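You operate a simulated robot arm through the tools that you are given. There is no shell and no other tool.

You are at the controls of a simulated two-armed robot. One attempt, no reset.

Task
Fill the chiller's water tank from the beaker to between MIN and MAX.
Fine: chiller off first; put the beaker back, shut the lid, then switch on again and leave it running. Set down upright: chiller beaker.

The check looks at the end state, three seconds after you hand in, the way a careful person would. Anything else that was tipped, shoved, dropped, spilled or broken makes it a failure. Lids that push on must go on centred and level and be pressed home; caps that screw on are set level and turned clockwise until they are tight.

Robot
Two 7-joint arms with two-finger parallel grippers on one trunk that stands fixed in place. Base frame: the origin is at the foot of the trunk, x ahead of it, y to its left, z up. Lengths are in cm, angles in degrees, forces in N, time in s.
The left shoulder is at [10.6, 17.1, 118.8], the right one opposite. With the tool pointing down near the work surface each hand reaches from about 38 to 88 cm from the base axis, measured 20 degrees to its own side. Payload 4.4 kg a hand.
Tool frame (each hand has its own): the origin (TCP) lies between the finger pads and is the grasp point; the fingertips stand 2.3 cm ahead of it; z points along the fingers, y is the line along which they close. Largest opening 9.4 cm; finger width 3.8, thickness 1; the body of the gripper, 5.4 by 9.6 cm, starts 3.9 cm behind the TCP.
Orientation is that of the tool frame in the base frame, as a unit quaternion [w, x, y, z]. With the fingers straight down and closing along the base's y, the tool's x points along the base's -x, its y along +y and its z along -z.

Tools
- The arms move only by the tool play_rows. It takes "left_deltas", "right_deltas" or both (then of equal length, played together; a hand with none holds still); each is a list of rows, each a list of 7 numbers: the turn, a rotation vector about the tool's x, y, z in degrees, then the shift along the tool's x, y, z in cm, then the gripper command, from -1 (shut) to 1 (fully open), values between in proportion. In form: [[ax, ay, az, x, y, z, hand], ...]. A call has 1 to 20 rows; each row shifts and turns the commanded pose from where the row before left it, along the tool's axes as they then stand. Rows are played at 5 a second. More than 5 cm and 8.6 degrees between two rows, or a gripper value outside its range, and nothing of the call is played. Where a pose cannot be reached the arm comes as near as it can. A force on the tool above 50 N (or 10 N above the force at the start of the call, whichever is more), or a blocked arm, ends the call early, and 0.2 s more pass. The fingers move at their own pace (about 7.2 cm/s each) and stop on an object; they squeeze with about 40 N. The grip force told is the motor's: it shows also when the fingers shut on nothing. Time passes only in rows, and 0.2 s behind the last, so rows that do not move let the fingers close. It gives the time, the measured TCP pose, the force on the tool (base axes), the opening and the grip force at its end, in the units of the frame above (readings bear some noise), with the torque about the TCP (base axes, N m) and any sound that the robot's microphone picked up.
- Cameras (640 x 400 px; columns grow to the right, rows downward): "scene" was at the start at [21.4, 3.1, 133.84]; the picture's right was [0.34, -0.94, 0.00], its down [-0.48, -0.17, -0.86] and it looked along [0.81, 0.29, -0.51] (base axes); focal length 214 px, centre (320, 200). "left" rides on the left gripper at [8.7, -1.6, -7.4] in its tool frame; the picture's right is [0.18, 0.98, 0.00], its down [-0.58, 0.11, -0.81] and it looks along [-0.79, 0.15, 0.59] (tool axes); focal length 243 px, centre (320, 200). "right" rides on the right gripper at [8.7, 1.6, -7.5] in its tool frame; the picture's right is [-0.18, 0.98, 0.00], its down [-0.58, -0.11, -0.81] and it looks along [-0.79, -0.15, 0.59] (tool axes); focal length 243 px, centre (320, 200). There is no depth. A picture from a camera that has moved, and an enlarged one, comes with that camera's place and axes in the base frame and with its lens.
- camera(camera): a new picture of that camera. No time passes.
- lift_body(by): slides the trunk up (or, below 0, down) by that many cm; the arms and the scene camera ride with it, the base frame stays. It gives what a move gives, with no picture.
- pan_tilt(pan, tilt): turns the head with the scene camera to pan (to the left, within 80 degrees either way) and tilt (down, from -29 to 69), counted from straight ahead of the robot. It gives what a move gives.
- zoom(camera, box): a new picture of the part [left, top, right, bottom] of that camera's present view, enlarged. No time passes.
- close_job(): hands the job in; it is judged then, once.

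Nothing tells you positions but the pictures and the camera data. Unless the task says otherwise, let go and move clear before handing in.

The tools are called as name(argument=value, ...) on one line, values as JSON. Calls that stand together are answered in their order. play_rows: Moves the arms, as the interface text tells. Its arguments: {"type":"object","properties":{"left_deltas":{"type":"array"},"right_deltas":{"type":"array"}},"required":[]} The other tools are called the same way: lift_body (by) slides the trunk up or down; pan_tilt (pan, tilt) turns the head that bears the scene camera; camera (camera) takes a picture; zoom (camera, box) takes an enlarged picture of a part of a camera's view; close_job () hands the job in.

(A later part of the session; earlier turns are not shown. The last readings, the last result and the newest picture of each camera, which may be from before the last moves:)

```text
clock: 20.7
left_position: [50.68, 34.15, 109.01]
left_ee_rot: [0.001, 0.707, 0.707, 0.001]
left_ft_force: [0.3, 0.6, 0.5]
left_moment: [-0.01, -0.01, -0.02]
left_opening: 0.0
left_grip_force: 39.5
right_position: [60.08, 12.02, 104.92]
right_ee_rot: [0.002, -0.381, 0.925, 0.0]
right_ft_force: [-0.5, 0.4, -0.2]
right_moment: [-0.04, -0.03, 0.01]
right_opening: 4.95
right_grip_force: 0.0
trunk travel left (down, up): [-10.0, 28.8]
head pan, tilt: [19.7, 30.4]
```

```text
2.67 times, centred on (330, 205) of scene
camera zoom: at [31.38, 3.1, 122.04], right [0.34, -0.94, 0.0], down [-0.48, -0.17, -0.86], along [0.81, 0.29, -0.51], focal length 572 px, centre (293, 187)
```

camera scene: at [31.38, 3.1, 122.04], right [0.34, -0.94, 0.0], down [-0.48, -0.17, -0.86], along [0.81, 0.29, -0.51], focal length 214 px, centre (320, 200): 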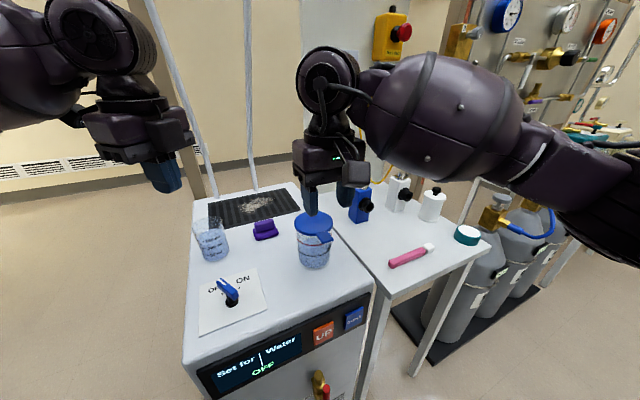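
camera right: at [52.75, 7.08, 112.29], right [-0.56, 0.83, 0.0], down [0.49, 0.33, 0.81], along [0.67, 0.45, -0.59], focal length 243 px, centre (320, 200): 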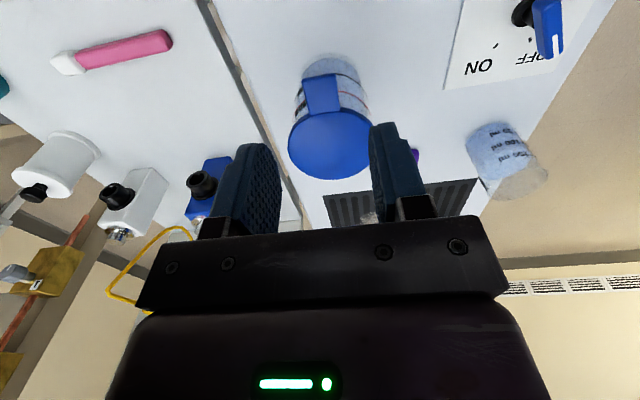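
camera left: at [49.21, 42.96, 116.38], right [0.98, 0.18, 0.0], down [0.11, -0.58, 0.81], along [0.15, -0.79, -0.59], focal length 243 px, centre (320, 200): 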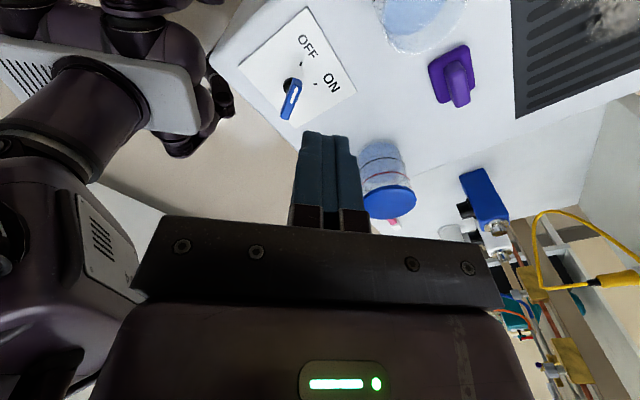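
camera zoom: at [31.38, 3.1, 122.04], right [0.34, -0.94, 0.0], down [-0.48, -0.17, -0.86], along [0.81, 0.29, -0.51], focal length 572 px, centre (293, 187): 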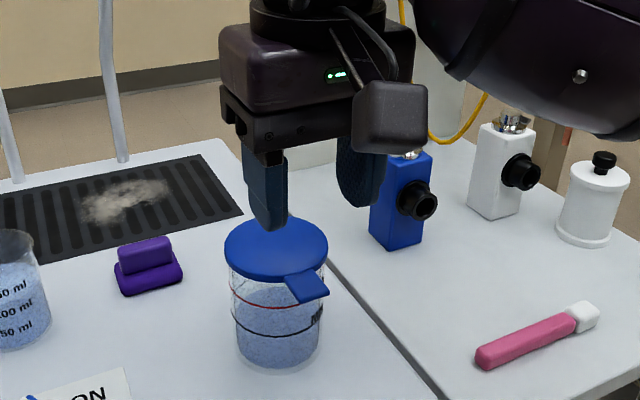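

The tab is centred between the fingers, with the lid centre at about (64.1, 16.1). I'll descend so only the fingertips straddle the tab, then close on it.

play_rows(right_deltas=[[0, 0, 0, 0.25, 0.05, 2.5, 0.06], [0, 0, 0, 0, 0, 2.5, 0.06], [0, 0, 0, 0, 0, 2, 0.06], [0, 0, 0, 0, 0, 0.9, 0.06], [0, 0, 0, 0, 0, 0, 0.06]])

camera(camera="right")

zoom(camera="scene", box=[270, 160, 370, 280])

zoom(camera="left", box=[340, 100, 500, 240])

```text
clock: 21.9
left_position: [50.88, 34.34, 108.93]
left_ee_rot: [0.001, 0.708, 0.707, 0.0]
left_ft_force: [-0.4, 0.7, 0.4]
left_moment: [0.01, -0.03, 0.02]
left_opening: 0.01
left_grip_force: 40.1
right_position: [59.82, 12.08, 97.13]
right_ee_rot: [0.002, -0.381, 0.925, 0.001]
right_ft_force: [0.2, 0.2, 1.1]
right_moment: [-0.01, -0.05, 0.02]
right_opening: 4.98
right_grip_force: 0.1
trunk travel left (down, up): [-10.0, 28.8]
head pan, tilt: [19.7, 30.4]
```

```text
taken
camera right: at [52.52, 7.01, 104.43], right [-0.56, 0.83, 0.0], down [0.49, 0.33, 0.81], along [0.67, 0.45, -0.59], focal length 243 px, centre (320, 200)
```

right: 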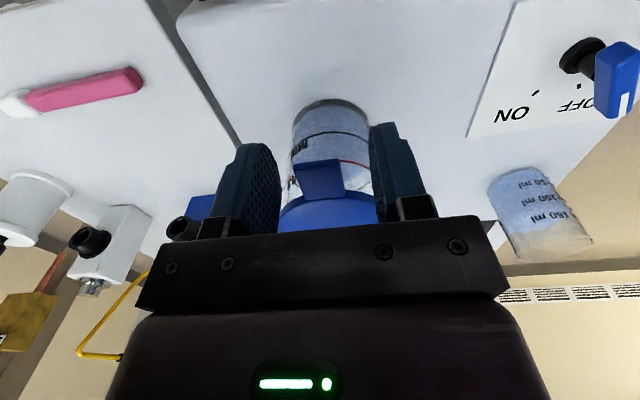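

```text
3.33 times, centred on (320, 220) of scene
camera zoom: at [31.4, 3.1, 122.03], right [0.34, -0.94, 0.0], down [-0.48, -0.17, -0.86], along [0.81, 0.29, -0.51], focal length 715 px, centre (320, 133)
```

zoom: 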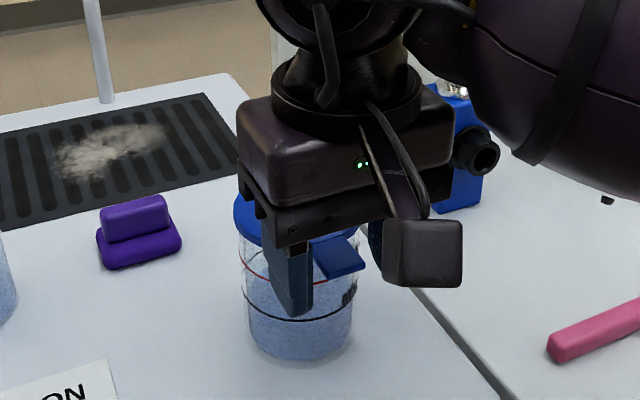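

```text
2.86 times, centred on (420, 170) of left
camera zoom: at [49.24, 42.96, 116.35], right [0.98, 0.18, 0.0], down [0.11, -0.58, 0.81], along [0.15, -0.79, -0.59], focal length 693 px, centre (34, 286)
```

zoom: 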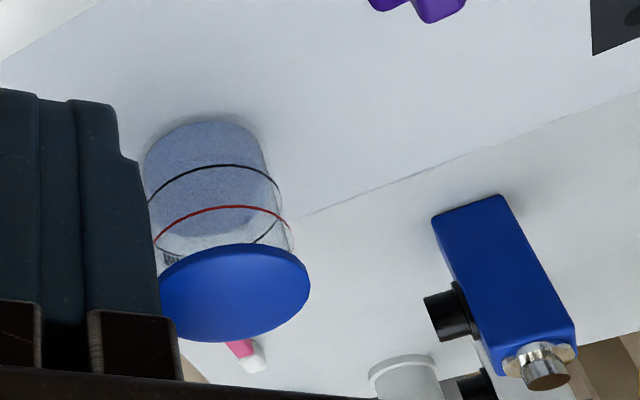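

Both fingers straddle the tab, so I'll close on it and lift about a centimetre as a test.

play_rows(right_deltas=[[0, 0, 0, 0, 0, 0, -0.3], [0, 0, 0, 0, 0, 0, -0.5], [0, 0, 0, 0, 0, 0, -1], [0, 0, 0, 0, 0, 0, -1], [0, 0, 0, 0, 0, 0, -1]])

camera(camera="right")

zoom(camera="scene", box=[270, 160, 370, 280])

```text
clock: 23.1
left_position: [50.89, 34.23, 108.93]
left_ee_rot: [0.0, 0.707, 0.708, 0.001]
left_ft_force: [-0.3, 0.4, 0.1]
left_moment: [-0.03, 0.0, 0.01]
left_opening: 0.03
left_grip_force: 40.1
right_position: [59.91, 11.83, 97.04]
right_ee_rot: [0.003, -0.38, 0.925, 0.0]
right_ft_force: [8.5, -9.3, 0.9]
right_moment: [-0.09, -0.21, 0.17]
right_opening: 2.32
right_grip_force: 45.5
trunk travel left (down, up): [-10.0, 28.8]
head pan, tilt: [19.7, 30.4]
```

```text
taken
camera right: at [52.62, 6.92, 104.43], right [-0.56, 0.83, 0.0], down [0.49, 0.33, 0.81], along [0.67, 0.45, -0.59], focal length 243 px, centre (320, 200)
```

right: 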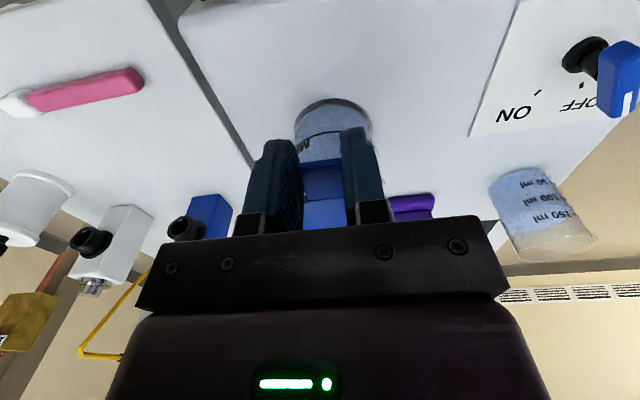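

```text
3.33 times, centred on (320, 220) of scene
camera zoom: at [31.48, 3.02, 122.0], right [0.34, -0.94, 0.0], down [-0.48, -0.17, -0.86], along [0.81, 0.29, -0.51], focal length 715 px, centre (320, 133)
```

zoom: 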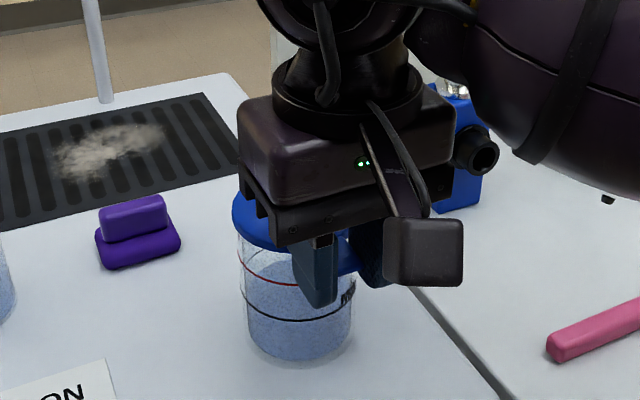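

I have the tab gripped at 2.3 cm. I'll lift gently and watch the force.

play_rows(right_deltas=[[0, 0, 0, 0, 0.1, -0.3, -1], [0, 0, 0, 0, 0.1, -0.3, -1], [0, 0, 0, 0, 0, -0.3, -1], [0, 0, 0, 0, 0, -0.3, -1], [0, 0, 0, 0, 0, 0, -1]])

zoom(camera="scene", box=[270, 160, 370, 280])

camera(camera="right")

zoom(camera="left", box=[340, 100, 500, 240])

```text
clock: 24.3
left_position: [51.24, 33.99, 108.85]
left_ee_rot: [-0.001, 0.707, 0.707, 0.0]
left_ft_force: [-0.5, -0.1, -0.5]
left_moment: [0.01, 0.0, 0.04]
left_opening: 0.0
left_grip_force: 40.0
right_position: [60.03, 11.84, 97.94]
right_ee_rot: [0.0, -0.38, 0.925, 0.001]
right_ft_force: [23.3, -23.3, -13.6]
right_moment: [-1.25, 0.77, 0.03]
right_opening: 2.37
right_grip_force: 45.3
trunk travel left (down, up): [-10.0, 28.8]
head pan, tilt: [19.7, 30.4]
```

```text
3.33 times, centred on (320, 220) of scene
camera zoom: at [31.74, 2.91, 121.92], right [0.34, -0.94, 0.0], down [-0.48, -0.17, -0.86], along [0.81, 0.29, -0.51], focal length 715 px, centre (320, 133)
```

zoom: 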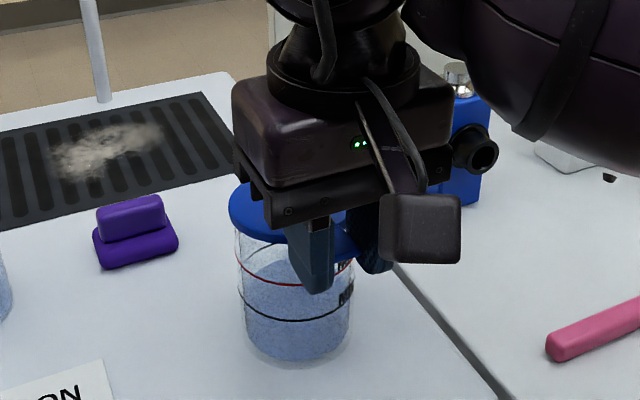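

```text
taken
camera right: at [52.68, 6.99, 105.41], right [-0.56, 0.83, 0.0], down [0.49, 0.33, 0.81], along [0.67, 0.45, -0.59], focal length 243 px, centre (320, 200)
```

right: 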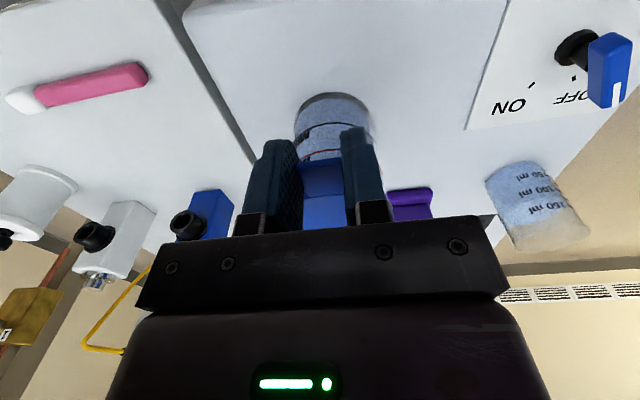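

```text
2.86 times, centred on (420, 170) of left
camera zoom: at [49.56, 42.78, 116.25], right [0.98, 0.18, 0.0], down [0.11, -0.58, 0.8], along [0.15, -0.79, -0.59], focal length 693 px, centre (34, 286)
```

zoom: 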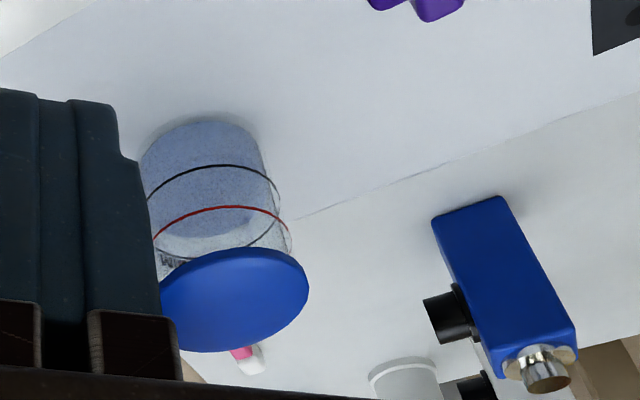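

The tab side rose while the back edge stayed put, so the lid behaves as if hinged at the back. My sideways correction went the wrong way, so I'll reverse it and continue along the hinge arc to about 20°.

play_rows(right_deltas=[[0, 0, 0, 0, -0.2, 0, -1], [0, 0, 0, 0, -0.15, -0.2, -1], [0, 0, 0, -0.1, 0, -0.45, -1], [0, 0, 0, -0.1, 0, -0.45, -1], [0, 0, 0, -0.1, 0, -0.45, -1], [0, 0, 0, -0.1, 0, -0.45, -1], [0, 0, 0, -0.1, 0, -0.25, -1], [0, 0, 0, 0, 0, 0, -1]])

zoom(camera="scene", box=[270, 160, 370, 280])

zoom(camera="left", box=[340, 100, 500, 240])

```text
clock: 26.1
left_position: [51.13, 34.23, 108.91]
left_ee_rot: [-0.001, 0.707, 0.707, 0.001]
left_ft_force: [0.6, -0.8, -1.3]
left_moment: [0.01, 0.0, 0.01]
left_opening: 0.0
left_grip_force: 40.3
right_position: [60.41, 12.28, 100.35]
right_ee_rot: [0.0, -0.382, 0.924, 0.002]
right_ft_force: [6.6, -6.2, -13.8]
right_moment: [-0.97, 0.94, 0.11]
right_opening: 2.34
right_grip_force: 44.6
trunk travel left (down, up): [-10.0, 28.8]
head pan, tilt: [19.7, 30.4]
```

```text
3.33 times, centred on (320, 220) of scene
camera zoom: at [31.59, 3.08, 121.96], right [0.34, -0.94, 0.0], down [-0.48, -0.17, -0.86], along [0.81, 0.29, -0.51], focal length 715 px, centre (320, 133)
```

zoom: 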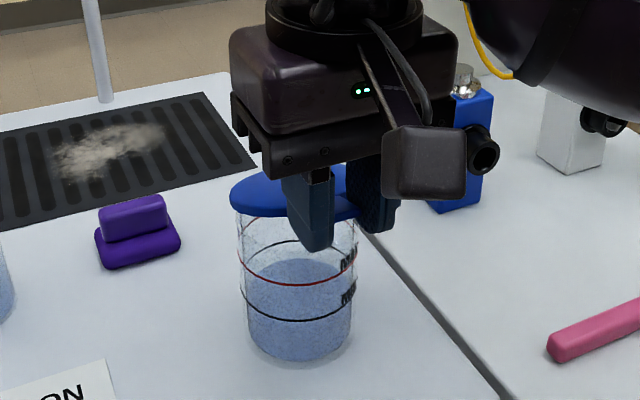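

```text
2.86 times, centred on (420, 170) of left
camera zoom: at [49.41, 42.94, 116.27], right [0.98, 0.18, 0.0], down [0.11, -0.58, 0.81], along [0.15, -0.79, -0.59], focal length 693 px, centre (34, 286)
```

zoom: 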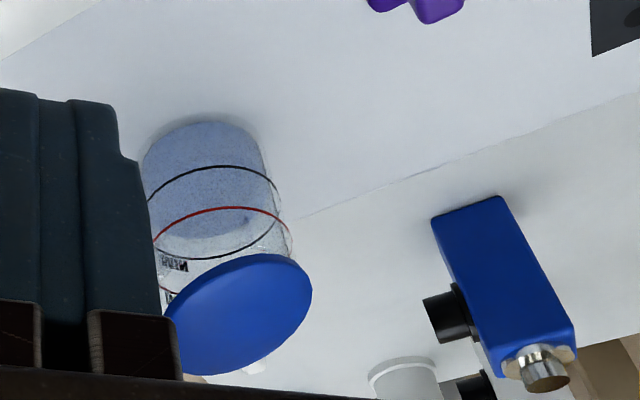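

The lid is clearly hinged at the back. I'll continue the arc to about 50° and watch the forces.

play_rows(right_deltas=[[0, 0, 0, -0.3, -0.05, -0.74, -1], [0, 0, 0, -0.38, -0.05, -0.72, -1], [0, 0, 0, -0.43, 0, -0.68, -1], [0, 0, 0, -0.49, 0, -0.64, -1], [0, 0, 0, -0.54, 0, -0.59, -1], [0, 0, 0, -0.59, 0, -0.54, -1], [0, 0, 0, 0, 0, 0, -1]])

zoom(camera="scene", box=[270, 140, 370, 280])

zoom(camera="left", box=[340, 100, 500, 240])

```text
clock: 27.7
left_position: [50.79, 34.26, 109.05]
left_ee_rot: [0.0, 0.706, 0.708, 0.002]
left_ft_force: [-0.6, -1.4, 0.3]
left_moment: [-0.02, -0.03, 0.01]
left_opening: 0.0
left_grip_force: 40.5
right_position: [62.16, 14.1, 104.62]
right_ee_rot: [0.003, -0.381, 0.925, 0.0]
right_ft_force: [-11.2, -9.5, -1.5]
right_moment: [-0.95, 1.06, 0.23]
right_opening: 2.31
right_grip_force: 44.6
trunk travel left (down, up): [-10.0, 28.8]
head pan, tilt: [19.7, 30.4]
```

```text
2.86 times, centred on (320, 210) of scene
camera zoom: at [31.31, 3.01, 122.06], right [0.34, -0.94, 0.0], down [-0.47, -0.17, -0.86], along [0.81, 0.29, -0.5], focal length 613 px, centre (320, 171)
```

zoom: 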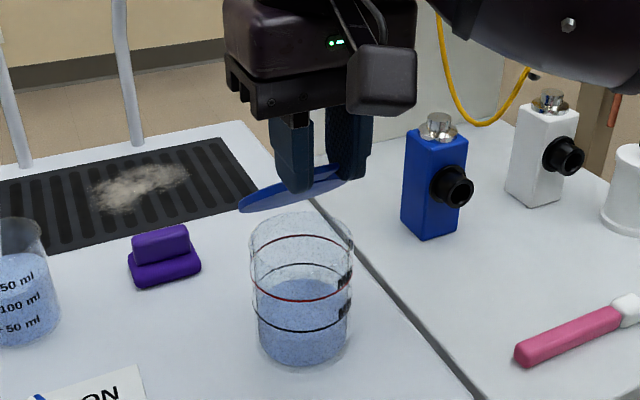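

```text
2.86 times, centred on (420, 170) of left
camera zoom: at [49.15, 42.87, 116.45], right [0.98, 0.18, 0.0], down [0.11, -0.58, 0.81], along [0.15, -0.79, -0.59], focal length 693 px, centre (34, 286)
```

zoom: 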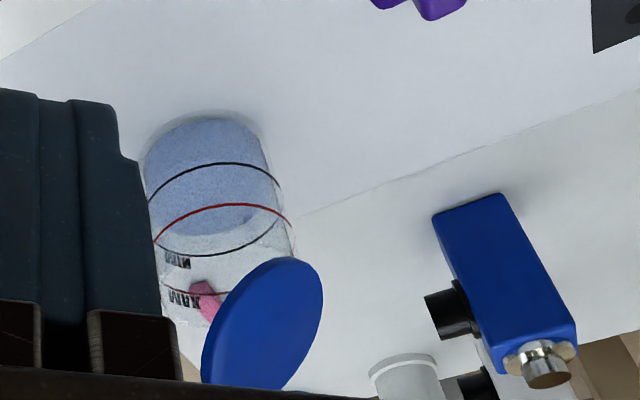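

The lid is swinging open cleanly, so I'll continue the arc to about 90°.

play_rows(right_deltas=[[0, 0, 0, -0.63, 0, -0.47, -1], [0, 0, 0, -0.68, 0, -0.43, -1], [0, 0, 0, -0.71, 0, -0.36, -1], [0, 0, 0, -0.74, 0, -0.3, -1], [0, 0, 0, -0.76, 0, -0.24, -1], [0, 0, 0, -0.77, 0, -0.17, -1], [0, 0, 0, -0.8, 0, -0.1, -1], [0, 0, 0, -0.8, 0, -0.04, -1], [0, 0, 0, 0, 0, 0, -1]])

zoom(camera="scene", box=[270, 120, 390, 280])

zoom(camera="left", box=[340, 100, 500, 240])

camera(camera="right")

```text
clock: 29.7
left_position: [50.63, 34.08, 109.24]
left_ee_rot: [0.002, 0.707, 0.708, 0.002]
left_ft_force: [-0.8, -1.0, 0.2]
left_moment: [-0.02, -0.02, -0.04]
left_opening: 0.04
left_grip_force: 40.0
right_position: [66.18, 18.24, 106.9]
right_ee_rot: [0.006, -0.38, 0.925, 0.001]
right_ft_force: [-2.8, -11.6, 33.6]
right_moment: [-0.29, 0.54, 0.17]
right_opening: 2.33
right_grip_force: 44.6
trunk travel left (down, up): [-10.0, 28.8]
head pan, tilt: [19.7, 30.4]
```

```text
2.50 times, centred on (330, 200) of scene
camera zoom: at [31.09, 2.92, 122.17], right [0.34, -0.94, 0.0], down [-0.47, -0.17, -0.86], along [0.81, 0.29, -0.5], focal length 536 px, centre (295, 200)
```

zoom: 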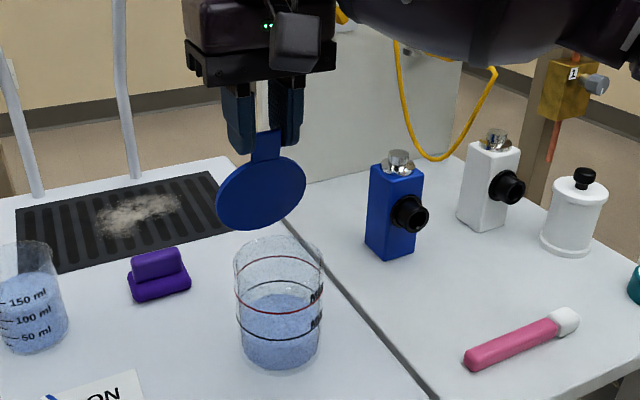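

```text
2.86 times, centred on (420, 170) of left
camera zoom: at [48.94, 42.78, 116.65], right [0.98, 0.18, 0.01], down [0.1, -0.58, 0.81], along [0.15, -0.79, -0.59], focal length 693 px, centre (34, 286)
```

zoom: 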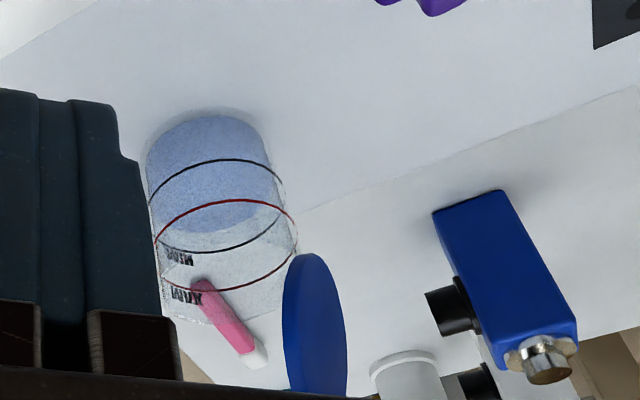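

```text
taken
camera right: at [58.81, 13.12, 114.31], right [-0.56, 0.83, 0.0], down [0.48, 0.33, 0.81], along [0.67, 0.46, -0.58], focal length 243 px, centre (320, 200)
```

right: 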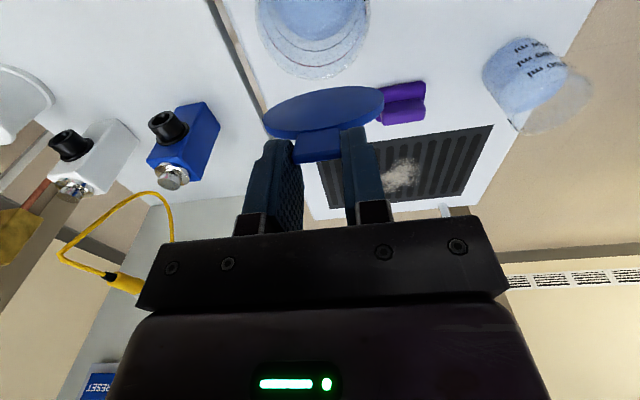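

The lid is near vertical, and I'm pressing down on it slightly. I'll ease up and push gently past vertical to find where it rests open.

play_rows(right_deltas=[[0, 0, 0, 0, 0, -0.35, -1], [0, 0, 0, -0.4, 0, -0.05, -1], [0, 0, 0, -0.4, 0, 0, -1], [0, 0, 0, -0.4, 0, 0, -1], [0, 0, 0, -0.4, 0, 0.05, -1], [0, 0, 0, 0, 0, 0, -1]])

zoom(camera="left", box=[340, 100, 500, 240])

camera(camera="right")

```text
clock: 31.1
left_position: [50.6, 34.1, 109.05]
left_ee_rot: [0.001, 0.707, 0.707, 0.001]
left_ft_force: [-0.5, -0.1, -0.4]
left_moment: [0.04, -0.01, 0.01]
left_opening: 0.0
left_grip_force: 40.1
right_position: [67.42, 19.42, 106.99]
right_ee_rot: [0.002, -0.38, 0.925, 0.001]
right_ft_force: [-9.4, -9.0, 14.1]
right_moment: [-0.89, 1.19, -0.01]
right_opening: 2.35
right_grip_force: 45.5
trunk travel left (down, up): [-10.0, 28.8]
head pan, tilt: [19.7, 30.4]
```

```text
2.86 times, centred on (420, 170) of left
camera zoom: at [49.07, 42.85, 116.45], right [0.98, 0.18, 0.0], down [0.11, -0.58, 0.81], along [0.15, -0.79, -0.59], focal length 693 px, centre (34, 286)
```

zoom: 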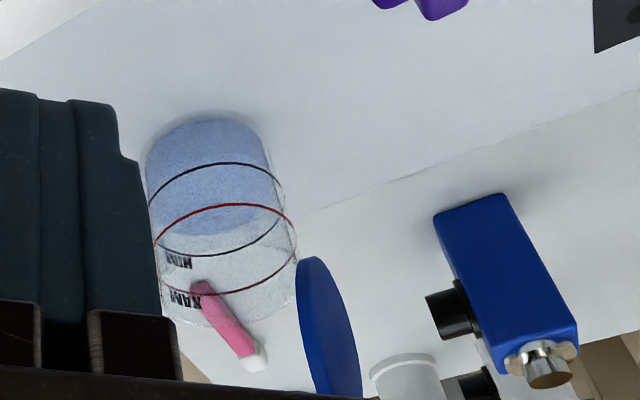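

```text
taken
camera right: at [60.07, 14.34, 114.28], right [-0.56, 0.83, 0.0], down [0.49, 0.33, 0.81], along [0.67, 0.45, -0.59], focal length 243 px, centre (320, 200)
```

right: 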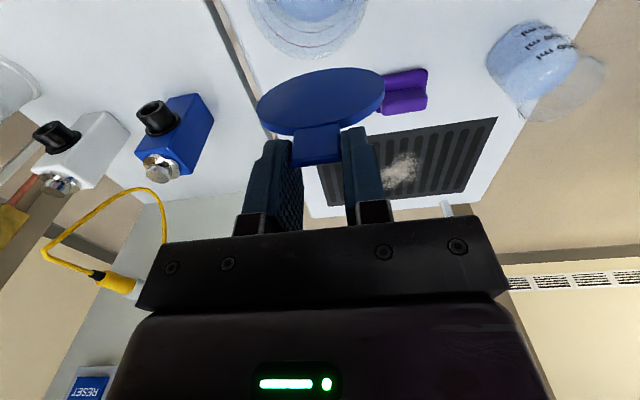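

play_rows(right_deltas=[[0, 0, 0, -0.4, 0, -0.05, -1], [0, 0, 0, -0.4, 0, 0.05, -1], [0, 0, 0, -0.4, 0, 0.1, -1], [0, 0, 0, -0.4, 0, 0.12, -1], [0, 0, 0, -0.4, 0, 0.15, -1], [0, 0, 0, 0, 0, 0, -1]])

zoom(camera="left", box=[340, 100, 500, 240])

camera(camera="scene")

```text
clock: 32.5
left_position: [50.71, 34.18, 109.07]
left_ee_rot: [0.001, 0.708, 0.706, 0.002]
left_ft_force: [-0.1, 0.8, -0.6]
left_moment: [0.01, -0.01, -0.03]
left_opening: 0.02
left_grip_force: 39.6
right_position: [68.72, 20.89, 106.72]
right_ee_rot: [0.003, -0.38, 0.925, 0.0]
right_ft_force: [-8.7, -6.2, 14.7]
right_moment: [-0.78, 1.2, -0.07]
right_opening: 2.36
right_grip_force: 45.1
trunk travel left (down, up): [-10.0, 28.8]
head pan, tilt: [19.7, 30.4]
```

```text
2.86 times, centred on (420, 170) of left
camera zoom: at [49.04, 42.88, 116.5], right [0.98, 0.18, 0.0], down [0.11, -0.58, 0.81], along [0.15, -0.79, -0.59], focal length 693 px, centre (34, 286)
```

zoom: 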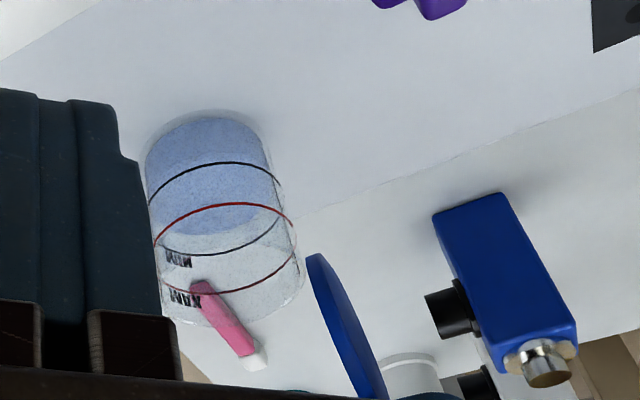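

```text
taken
camera scene: at [31.2, 3.02, 122.1], right [0.34, -0.94, 0.0], down [-0.47, -0.17, -0.86], along [0.81, 0.29, -0.5], focal length 214 px, centre (320, 200)
```

scene: 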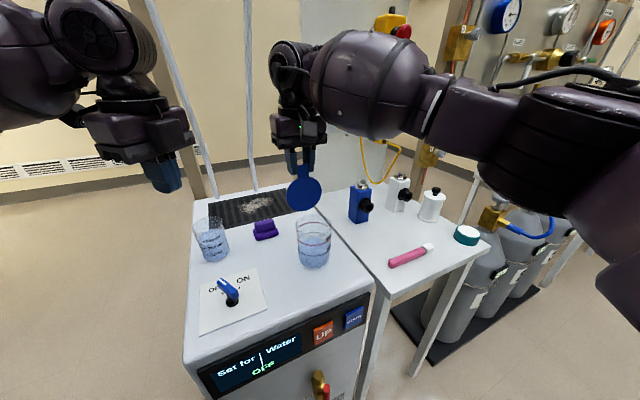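

The lid is at about 112° with no stop yet. I'll go a bit further to see whether there is a stop it can rest on.

play_rows(right_deltas=[[0, 0, 0, -0.4, 0, 0.15, -1], [0, 0, 0, -0.4, 0, 0.2, -1], [0, 0, 0, -0.4, 0, 0.22, -1], [0, 0, 0, 0, 0, 0, -1]])

zoom(camera="left", box=[340, 100, 500, 240])

camera(camera="right")

```text
clock: 33.5
left_position: [50.65, 34.15, 109.22]
left_ee_rot: [0.001, 0.707, 0.707, 0.003]
left_ft_force: [-0.6, -0.4, 0.3]
left_moment: [0.01, -0.01, -0.02]
left_opening: 0.0
left_grip_force: 39.8
right_position: [69.65, 21.59, 106.37]
right_ee_rot: [0.005, -0.381, 0.925, 0.0]
right_ft_force: [-1.2, -0.6, 35.3]
right_moment: [-0.41, 1.21, -0.05]
right_opening: 2.35
right_grip_force: 44.8
trunk travel left (down, up): [-10.0, 28.8]
head pan, tilt: [19.7, 30.4]
```

```text
2.86 times, centred on (420, 170) of left
camera zoom: at [48.95, 42.89, 116.59], right [0.98, 0.18, 0.01], down [0.1, -0.58, 0.81], along [0.15, -0.79, -0.59], focal length 693 px, centre (34, 286)
```

zoom: 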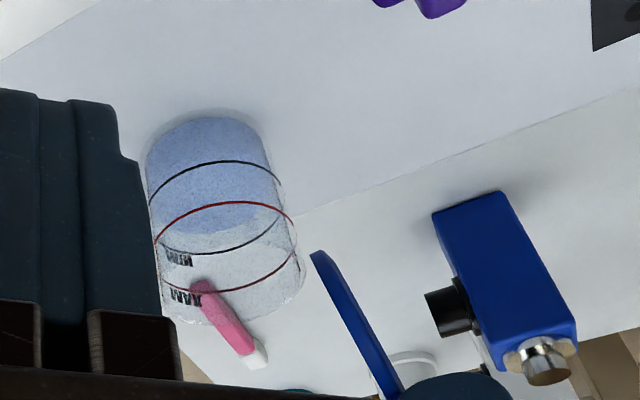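

```text
taken
camera right: at [62.26, 16.57, 113.71], right [-0.56, 0.83, 0.0], down [0.48, 0.33, 0.81], along [0.67, 0.46, -0.58], focal length 243 px, centre (320, 200)
```

right: 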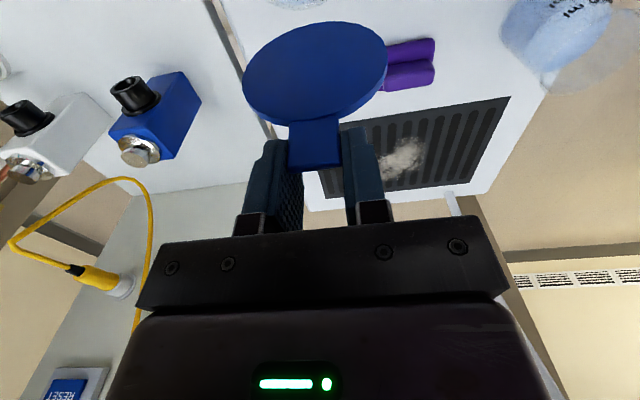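

The lid is held open at about 118°, and I'll keep holding it with the right hand after easing the radial push. Next I'll locate the beaker precisely for the left hand.

play_rows(right_deltas=[[0, 0, 0, 0, 0, -0.3, -1], [0, 0, 0, 0, 0, 0, -1]])

zoom(camera="scene", box=[180, 200, 260, 280])

zoom(camera="scene", box=[280, 200, 350, 280])

camera(camera="left")

```text
clock: 34.1
left_position: [50.61, 34.18, 109.04]
left_ee_rot: [0.001, 0.707, 0.707, 0.002]
left_ft_force: [-0.3, -0.2, 0.4]
left_moment: [0.0, 0.01, 0.03]
left_opening: 0.03
left_grip_force: 40.3
right_position: [69.62, 21.58, 106.33]
right_ee_rot: [0.003, -0.381, 0.924, 0.0]
right_ft_force: [-1.7, -0.1, 25.6]
right_moment: [-0.51, 0.76, -0.07]
right_opening: 2.36
right_grip_force: 45.2
trunk travel left (down, up): [-10.0, 28.8]
head pan, tilt: [19.7, 30.4]
```

```text
5.00 times, centred on (220, 240) of scene
camera zoom: at [31.21, 3.05, 122.08], right [0.34, -0.94, 0.0], down [-0.47, -0.17, -0.86], along [0.81, 0.29, -0.5], focal length 1072 px, centre (820, 0)
```

zoom: 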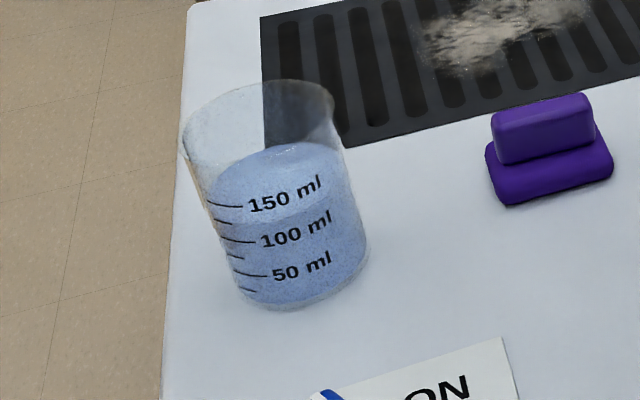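

```text
5.00 times, centred on (315, 240) of scene
camera zoom: at [31.21, 3.05, 122.08], right [0.34, -0.94, 0.0], down [-0.47, -0.17, -0.86], along [0.81, 0.29, -0.5], focal length 1072 px, centre (345, 0)
```

zoom: 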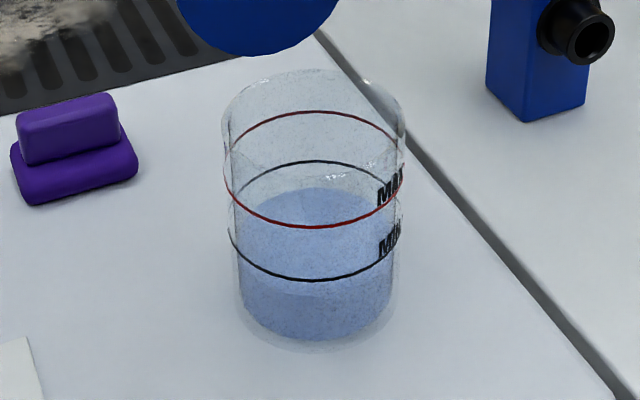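

```text
taken
camera left: at [49.05, 42.91, 116.45], right [0.98, 0.18, 0.0], down [0.11, -0.58, 0.81], along [0.15, -0.79, -0.59], focal length 243 px, centre (320, 200)
```

left: 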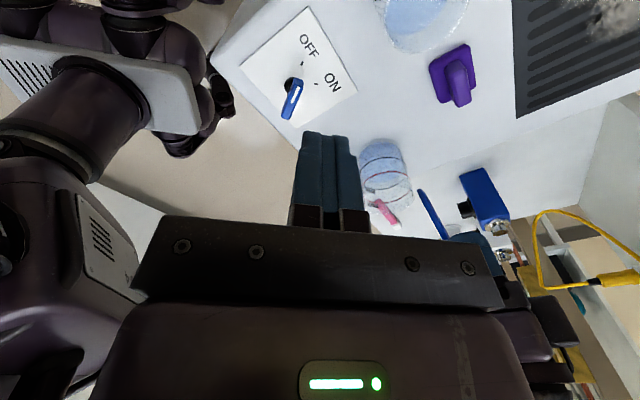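

The pour will be cleaner if the right arm can leave, so I'll loosen the grip on the lid slightly and see whether it stays open by itself.

play_rows(right_deltas=[[0, 0, 0, 0, 0, 0, -0.48], [0, 0, 0, 0, 0, 0, -0.44], [0, 0, 0, 0, 0, 0, -0.4]])

zoom(camera="left", box=[340, 100, 500, 240])

camera(camera="right")

```text
clock: 34.9
left_position: [50.86, 34.24, 108.96]
left_ee_rot: [0.001, 0.707, 0.707, 0.0]
left_ft_force: [0.1, -0.2, 0.0]
left_moment: [0.01, 0.01, -0.01]
left_opening: 0.01
left_grip_force: 39.8
right_position: [69.78, 21.65, 106.2]
right_ee_rot: [0.0, -0.381, 0.925, 0.0]
right_ft_force: [1.1, 0.9, 10.5]
right_moment: [0.01, 0.25, 0.0]
right_opening: 2.83
right_grip_force: 0.1
trunk travel left (down, up): [-10.0, 28.8]
head pan, tilt: [19.7, 30.4]
```

```text
2.86 times, centred on (420, 170) of left
camera zoom: at [49.2, 42.97, 116.31], right [0.98, 0.18, 0.0], down [0.11, -0.58, 0.81], along [0.15, -0.79, -0.59], focal length 693 px, centre (34, 286)
```

zoom: 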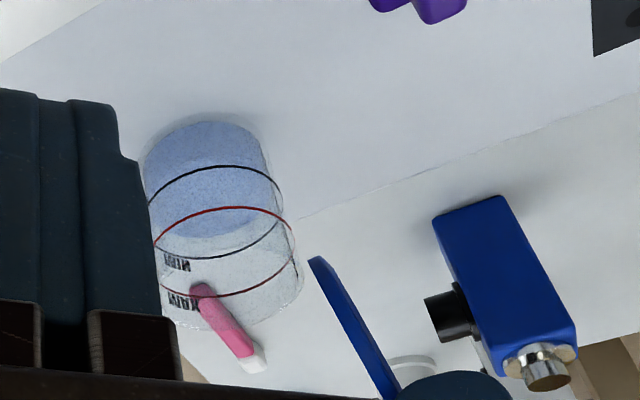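

```text
taken
camera right: at [62.47, 16.69, 113.51], right [-0.56, 0.83, 0.0], down [0.49, 0.33, 0.81], along [0.67, 0.45, -0.59], focal length 243 px, centre (320, 200)
```

right: 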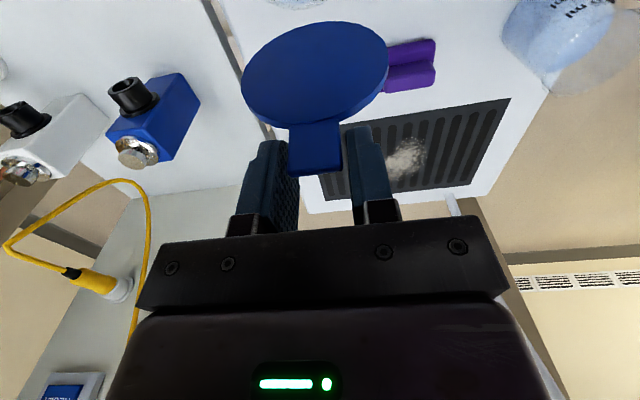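

play_rows(right_deltas=[[0, 0, 0, 0, 0, 0, -0.2], [0, 0, 0, 0, 0, 0, 0.1], [0, 0, 0, 0, 0, 0, 0.1]])

zoom(camera="left", box=[340, 100, 500, 240])

camera(camera="right")

```text
clock: 35.7
left_position: [50.85, 34.25, 109.03]
left_ee_rot: [0.001, 0.707, 0.707, 0.0]
left_ft_force: [1.0, 0.4, 0.3]
left_moment: [-0.01, -0.02, 0.04]
left_opening: 0.02
left_grip_force: 40.3
right_position: [69.71, 21.53, 106.14]
right_ee_rot: [0.0, -0.381, 0.925, 0.001]
right_ft_force: [0.7, 1.2, -0.5]
right_moment: [-0.01, 0.02, -0.02]
right_opening: 5.17
right_grip_force: 0.2
trunk travel left (down, up): [-10.0, 28.8]
head pan, tilt: [19.7, 30.4]
```

```text
2.86 times, centred on (420, 170) of left
camera zoom: at [49.25, 42.96, 116.33], right [0.98, 0.18, 0.0], down [0.11, -0.58, 0.81], along [0.15, -0.79, -0.59], focal length 693 px, centre (34, 286)
```

zoom: 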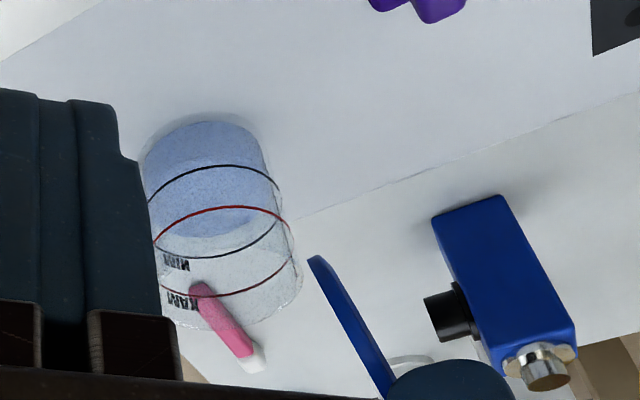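

```text
taken
camera right: at [62.53, 16.66, 113.59], right [-0.56, 0.83, 0.0], down [0.49, 0.33, 0.81], along [0.67, 0.45, -0.59], focal length 243 px, centre (320, 200)
```

right: 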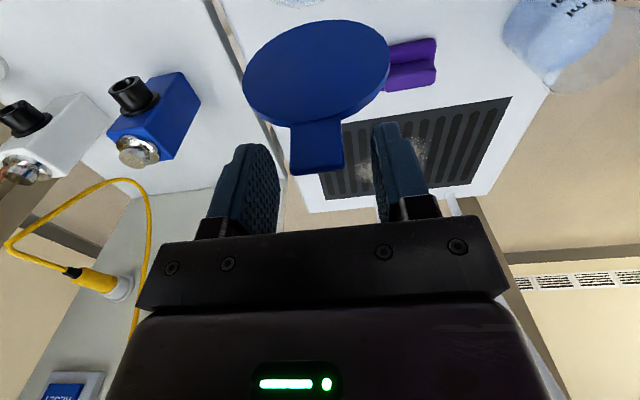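

The lid stays open on its own. I'll take the right hand up and away toward the front right.

play_rows(right_deltas=[[0, 0, 0, 0, 0, -3, 0.1], [0, 0, 0, 0, 0, -4, 0.1], [0, 0, 0, 0, 0, -3, 0.1], [0, 0, 0, 4, -0.4, 0, 0.1], [0, 0, 0, 4, -0.4, 0, 0.1], [0, 0, 0, 4, -0.4, 0, 0.1], [0, 0, 0, 4, -0.4, 0, 0.1], [0, 0, 0, 4, -0.4, 0, 0.1], [0, 0, 0, 4, -0.4, 0.5, 0.1], [0, 0, 0, 3, -0.4, 0.5, 0.1], [0, 0, 0, 0, 0, 0, 0.1]])

camera(camera="scene")

camera(camera="right")

```text
clock: 38.1
left_position: [50.77, 34.17, 108.96]
left_ee_rot: [0.0, 0.707, 0.707, 0.0]
left_ft_force: [-1.0, 0.1, 0.1]
left_moment: [-0.04, -0.04, 0.0]
left_opening: 0.02
left_grip_force: 40.2
right_position: [52.5, 0.52, 115.04]
right_ee_rot: [0.002, -0.381, 0.925, 0.001]
right_ft_force: [-0.3, 1.1, -0.1]
right_moment: [0.01, 0.0, -0.01]
right_opening: 5.18
right_grip_force: 0.0
trunk travel left (down, up): [-10.0, 28.8]
head pan, tilt: [19.7, 30.4]
```

```text
taken
camera scene: at [31.43, 3.09, 122.01], right [0.34, -0.94, 0.0], down [-0.48, -0.17, -0.86], along [0.81, 0.29, -0.51], focal length 214 px, centre (320, 200)
```

scene: 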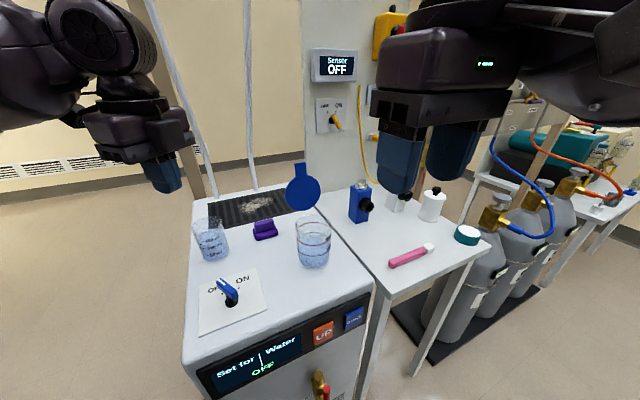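

```text
taken
camera right: at [45.1, -4.47, 122.42], right [-0.56, 0.83, 0.0], down [0.49, 0.33, 0.81], along [0.67, 0.45, -0.59], focal length 243 px, centre (320, 200)
```

right: 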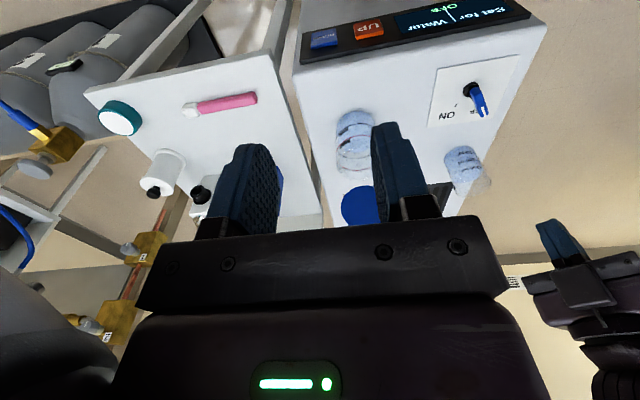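

The lid is still open. Now I'll reorient the left hand so it can take the beaker from its left-front side, pointing along (0.7, -0.7) and about 25° down.

play_rows(left_deltas=[[0, 0, 0, 3.5, 0.25, 0, 1], [0, 0, 0, 3.5, 0.25, 0, 1], [0, 0, 0, 3.5, 0.2, 0, 1], [0, 0, -7.5, 0, 0, 0, 1], [0, 0, -7.5, 0, 0, 0, 1], [0, 0, -7.5, 0, 0, 0, 1], [0, 0, -7.5, 0, 0, 0, 1], [0, 0, -7.5, 0, 0, 0, 1], [0, 0, -7.5, 0, 0, 0, 1], [0, -8, 0, 0, 0, 0, 1], [0, -8, 0, 0, 0, 0, 1], [0, -8, 0, 0, 0, 0, 1], [0, -8, 0, 0, 0, 0, 1], [0, -8, 0, 0, 0, 0, 1], [0, -8, 0, 0, 0, 0, 1], [0, -8, 0, 0, 0, 0, 1], [0, -8, 0, 0, 0, 0, 1], [0, 0, 0, 0, 0, 0, 1]])

camera(camera="scene")

camera(camera="left")

```text
clock: 41.9
left_position: [51.61, 44.67, 108.96]
left_ee_rot: [0.491, 0.324, 0.783, -0.201]
left_ft_force: [0.4, 0.4, 0.2]
left_moment: [0.01, 0.02, 0.01]
left_opening: 9.42
left_grip_force: 0.0
right_position: [52.41, 0.47, 115.09]
right_ee_rot: [0.002, -0.382, 0.924, 0.001]
right_ft_force: [-0.4, 0.0, 0.2]
right_moment: [0.01, 0.01, -0.03]
right_opening: 5.17
right_grip_force: 0.2
trunk travel left (down, up): [-10.0, 28.8]
head pan, tilt: [19.7, 30.4]
```

```text
taken
camera scene: at [31.39, 3.1, 122.03], right [0.34, -0.94, 0.0], down [-0.48, -0.17, -0.86], along [0.81, 0.29, -0.51], focal length 214 px, centre (320, 200)
```

scene: 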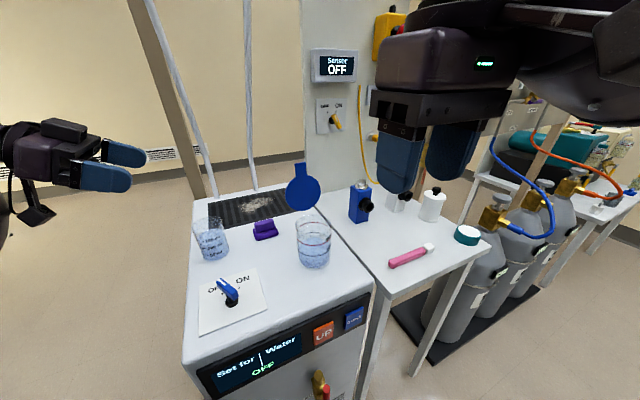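

```text
taken
camera left: at [43.03, 51.06, 104.38], right [0.64, 0.75, -0.16], down [-0.26, 0.41, 0.88], along [0.73, -0.52, 0.46], focal length 243 px, centre (320, 200)
```

left: 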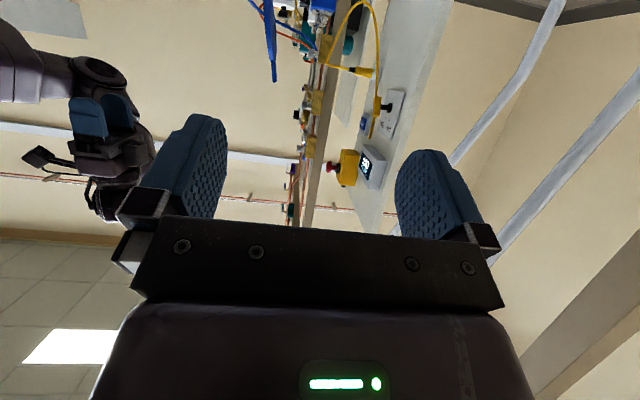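

The orientation is as planned. I'll lower the hand to the pre-grasp point about 10 cm behind the beaker.

play_rows(left_deltas=[[0, 0, 0, 3.3, 0, 1.58, 1], [0, 0, 0, 3.3, 0, 1.58, 1], [0, 0, 0, 3.3, 0, 1.58, 1], [0, 0, 0, 3.25, -0.1, 1.56, 1], [0, 0, 0, 0, 0, 0, 1]])

camera(camera="scene")

camera(camera="left")

zoom(camera="scene", box=[100, 180, 280, 300])

```text
clock: 43.1
left_position: [51.62, 44.7, 94.23]
left_ee_rot: [0.49, 0.326, 0.783, -0.203]
left_ft_force: [0.3, 0.5, -0.3]
left_moment: [0.0, 0.02, 0.0]
left_opening: 9.37
left_grip_force: 0.0
right_position: [52.37, 0.57, 114.99]
right_ee_rot: [0.001, -0.382, 0.924, 0.001]
right_ft_force: [-0.9, 0.0, -0.4]
right_moment: [0.0, 0.02, 0.01]
right_opening: 5.15
right_grip_force: 0.0
trunk travel left (down, up): [-10.0, 28.8]
head pan, tilt: [19.7, 30.4]
```

```text
taken
camera scene: at [31.39, 3.1, 122.03], right [0.34, -0.94, 0.0], down [-0.48, -0.17, -0.86], along [0.81, 0.29, -0.51], focal length 214 px, centre (320, 200)
```

scene: 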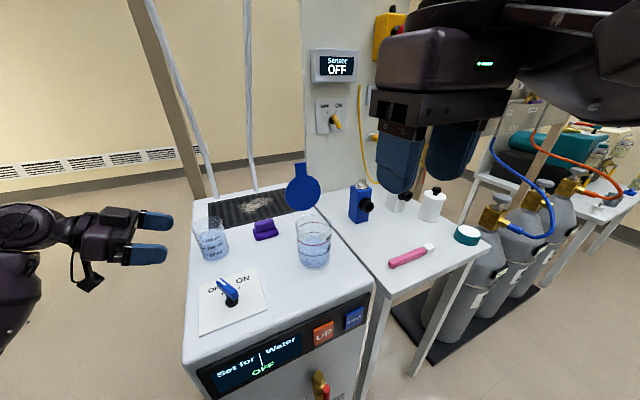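

```text
taken
camera left: at [43.01, 51.0, 89.63], right [0.64, 0.75, -0.16], down [-0.26, 0.41, 0.88], along [0.73, -0.52, 0.45], focal length 243 px, centre (320, 200)
```

left: 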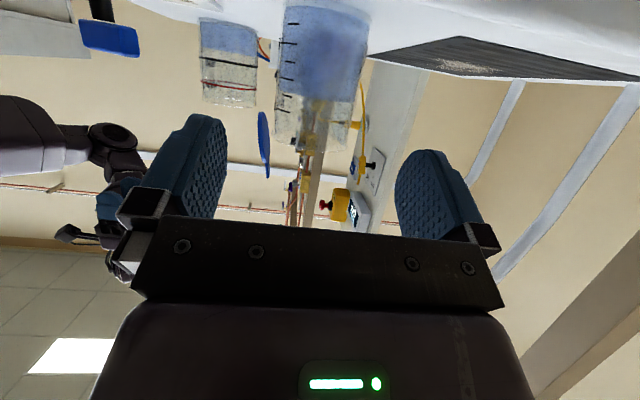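

```text
3.33 times, centred on (190, 240) of scene
camera zoom: at [31.39, 3.1, 122.03], right [0.34, -0.94, 0.0], down [-0.48, -0.17, -0.86], along [0.81, 0.29, -0.51], focal length 715 px, centre (753, 67)
```

zoom: 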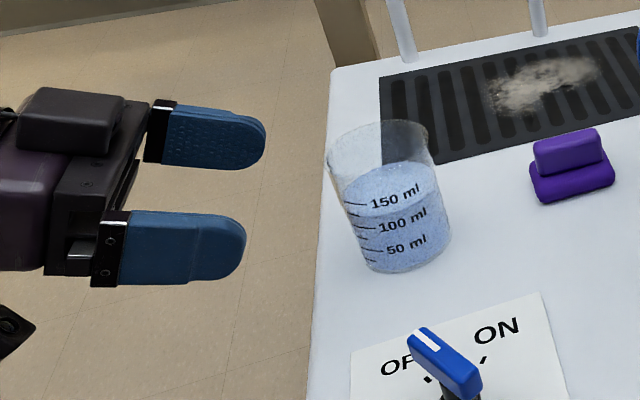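

zoom(camera="left", box=[180, 0, 420, 160])

```text
2.50 times, centred on (300, 80) of left
camera zoom: at [43.01, 51.0, 89.63], right [0.64, 0.75, -0.16], down [-0.26, 0.41, 0.88], along [0.73, -0.52, 0.45], focal length 606 px, centre (370, 500)
```

zoom: 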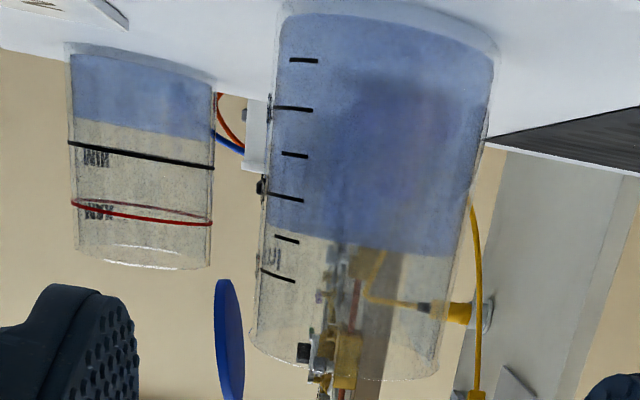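

The beaker is exactly in line with the fingers and holds about 125 ml. The tank is about 1 cm below MIN, so I want to pour roughly 80 ml. I'll advance so the fingers straddle the beaker.

play_rows(left_deltas=[[0, 0, 0, 0, 0, 2.5, 1], [0, 0, 0, 0, 0, 2.5, 1], [0, 0, 0, 0, 0, 2.5, 1], [0, 0, 0, 0, 0, 2.3, 1], [0, 0, 0, 0, 0, 0, 1]])

zoom(camera="scene", box=[100, 180, 280, 300])

camera(camera="left")

```text
clock: 44.3
left_position: [57.92, 38.52, 90.08]
left_ee_rot: [0.491, 0.324, 0.782, -0.202]
left_ft_force: [-0.9, -0.1, -0.6]
left_moment: [0.0, -0.01, 0.0]
left_opening: 9.41
left_grip_force: 0.1
right_position: [52.32, 0.64, 115.03]
right_ee_rot: [0.001, -0.382, 0.924, 0.001]
right_ft_force: [0.2, 0.1, -0.4]
right_moment: [0.04, 0.01, 0.02]
right_opening: 5.17
right_grip_force: 0.0
trunk travel left (down, up): [-10.0, 28.8]
head pan, tilt: [19.7, 30.4]
```

```text
3.33 times, centred on (190, 240) of scene
camera zoom: at [31.41, 3.09, 122.03], right [0.34, -0.94, 0.0], down [-0.48, -0.17, -0.86], along [0.81, 0.29, -0.51], focal length 715 px, centre (753, 67)
```

zoom: 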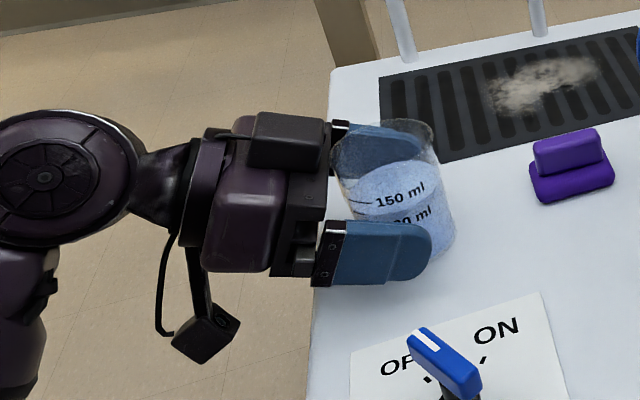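

```text
taken
camera left: at [49.25, 44.87, 85.51], right [0.64, 0.75, -0.16], down [-0.26, 0.41, 0.88], along [0.73, -0.52, 0.45], focal length 243 px, centre (320, 200)
```

left: 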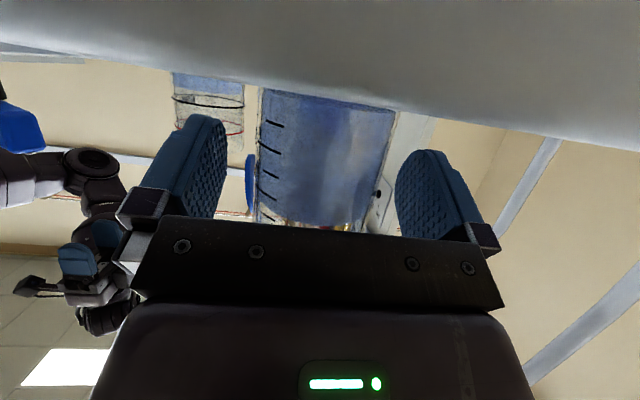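

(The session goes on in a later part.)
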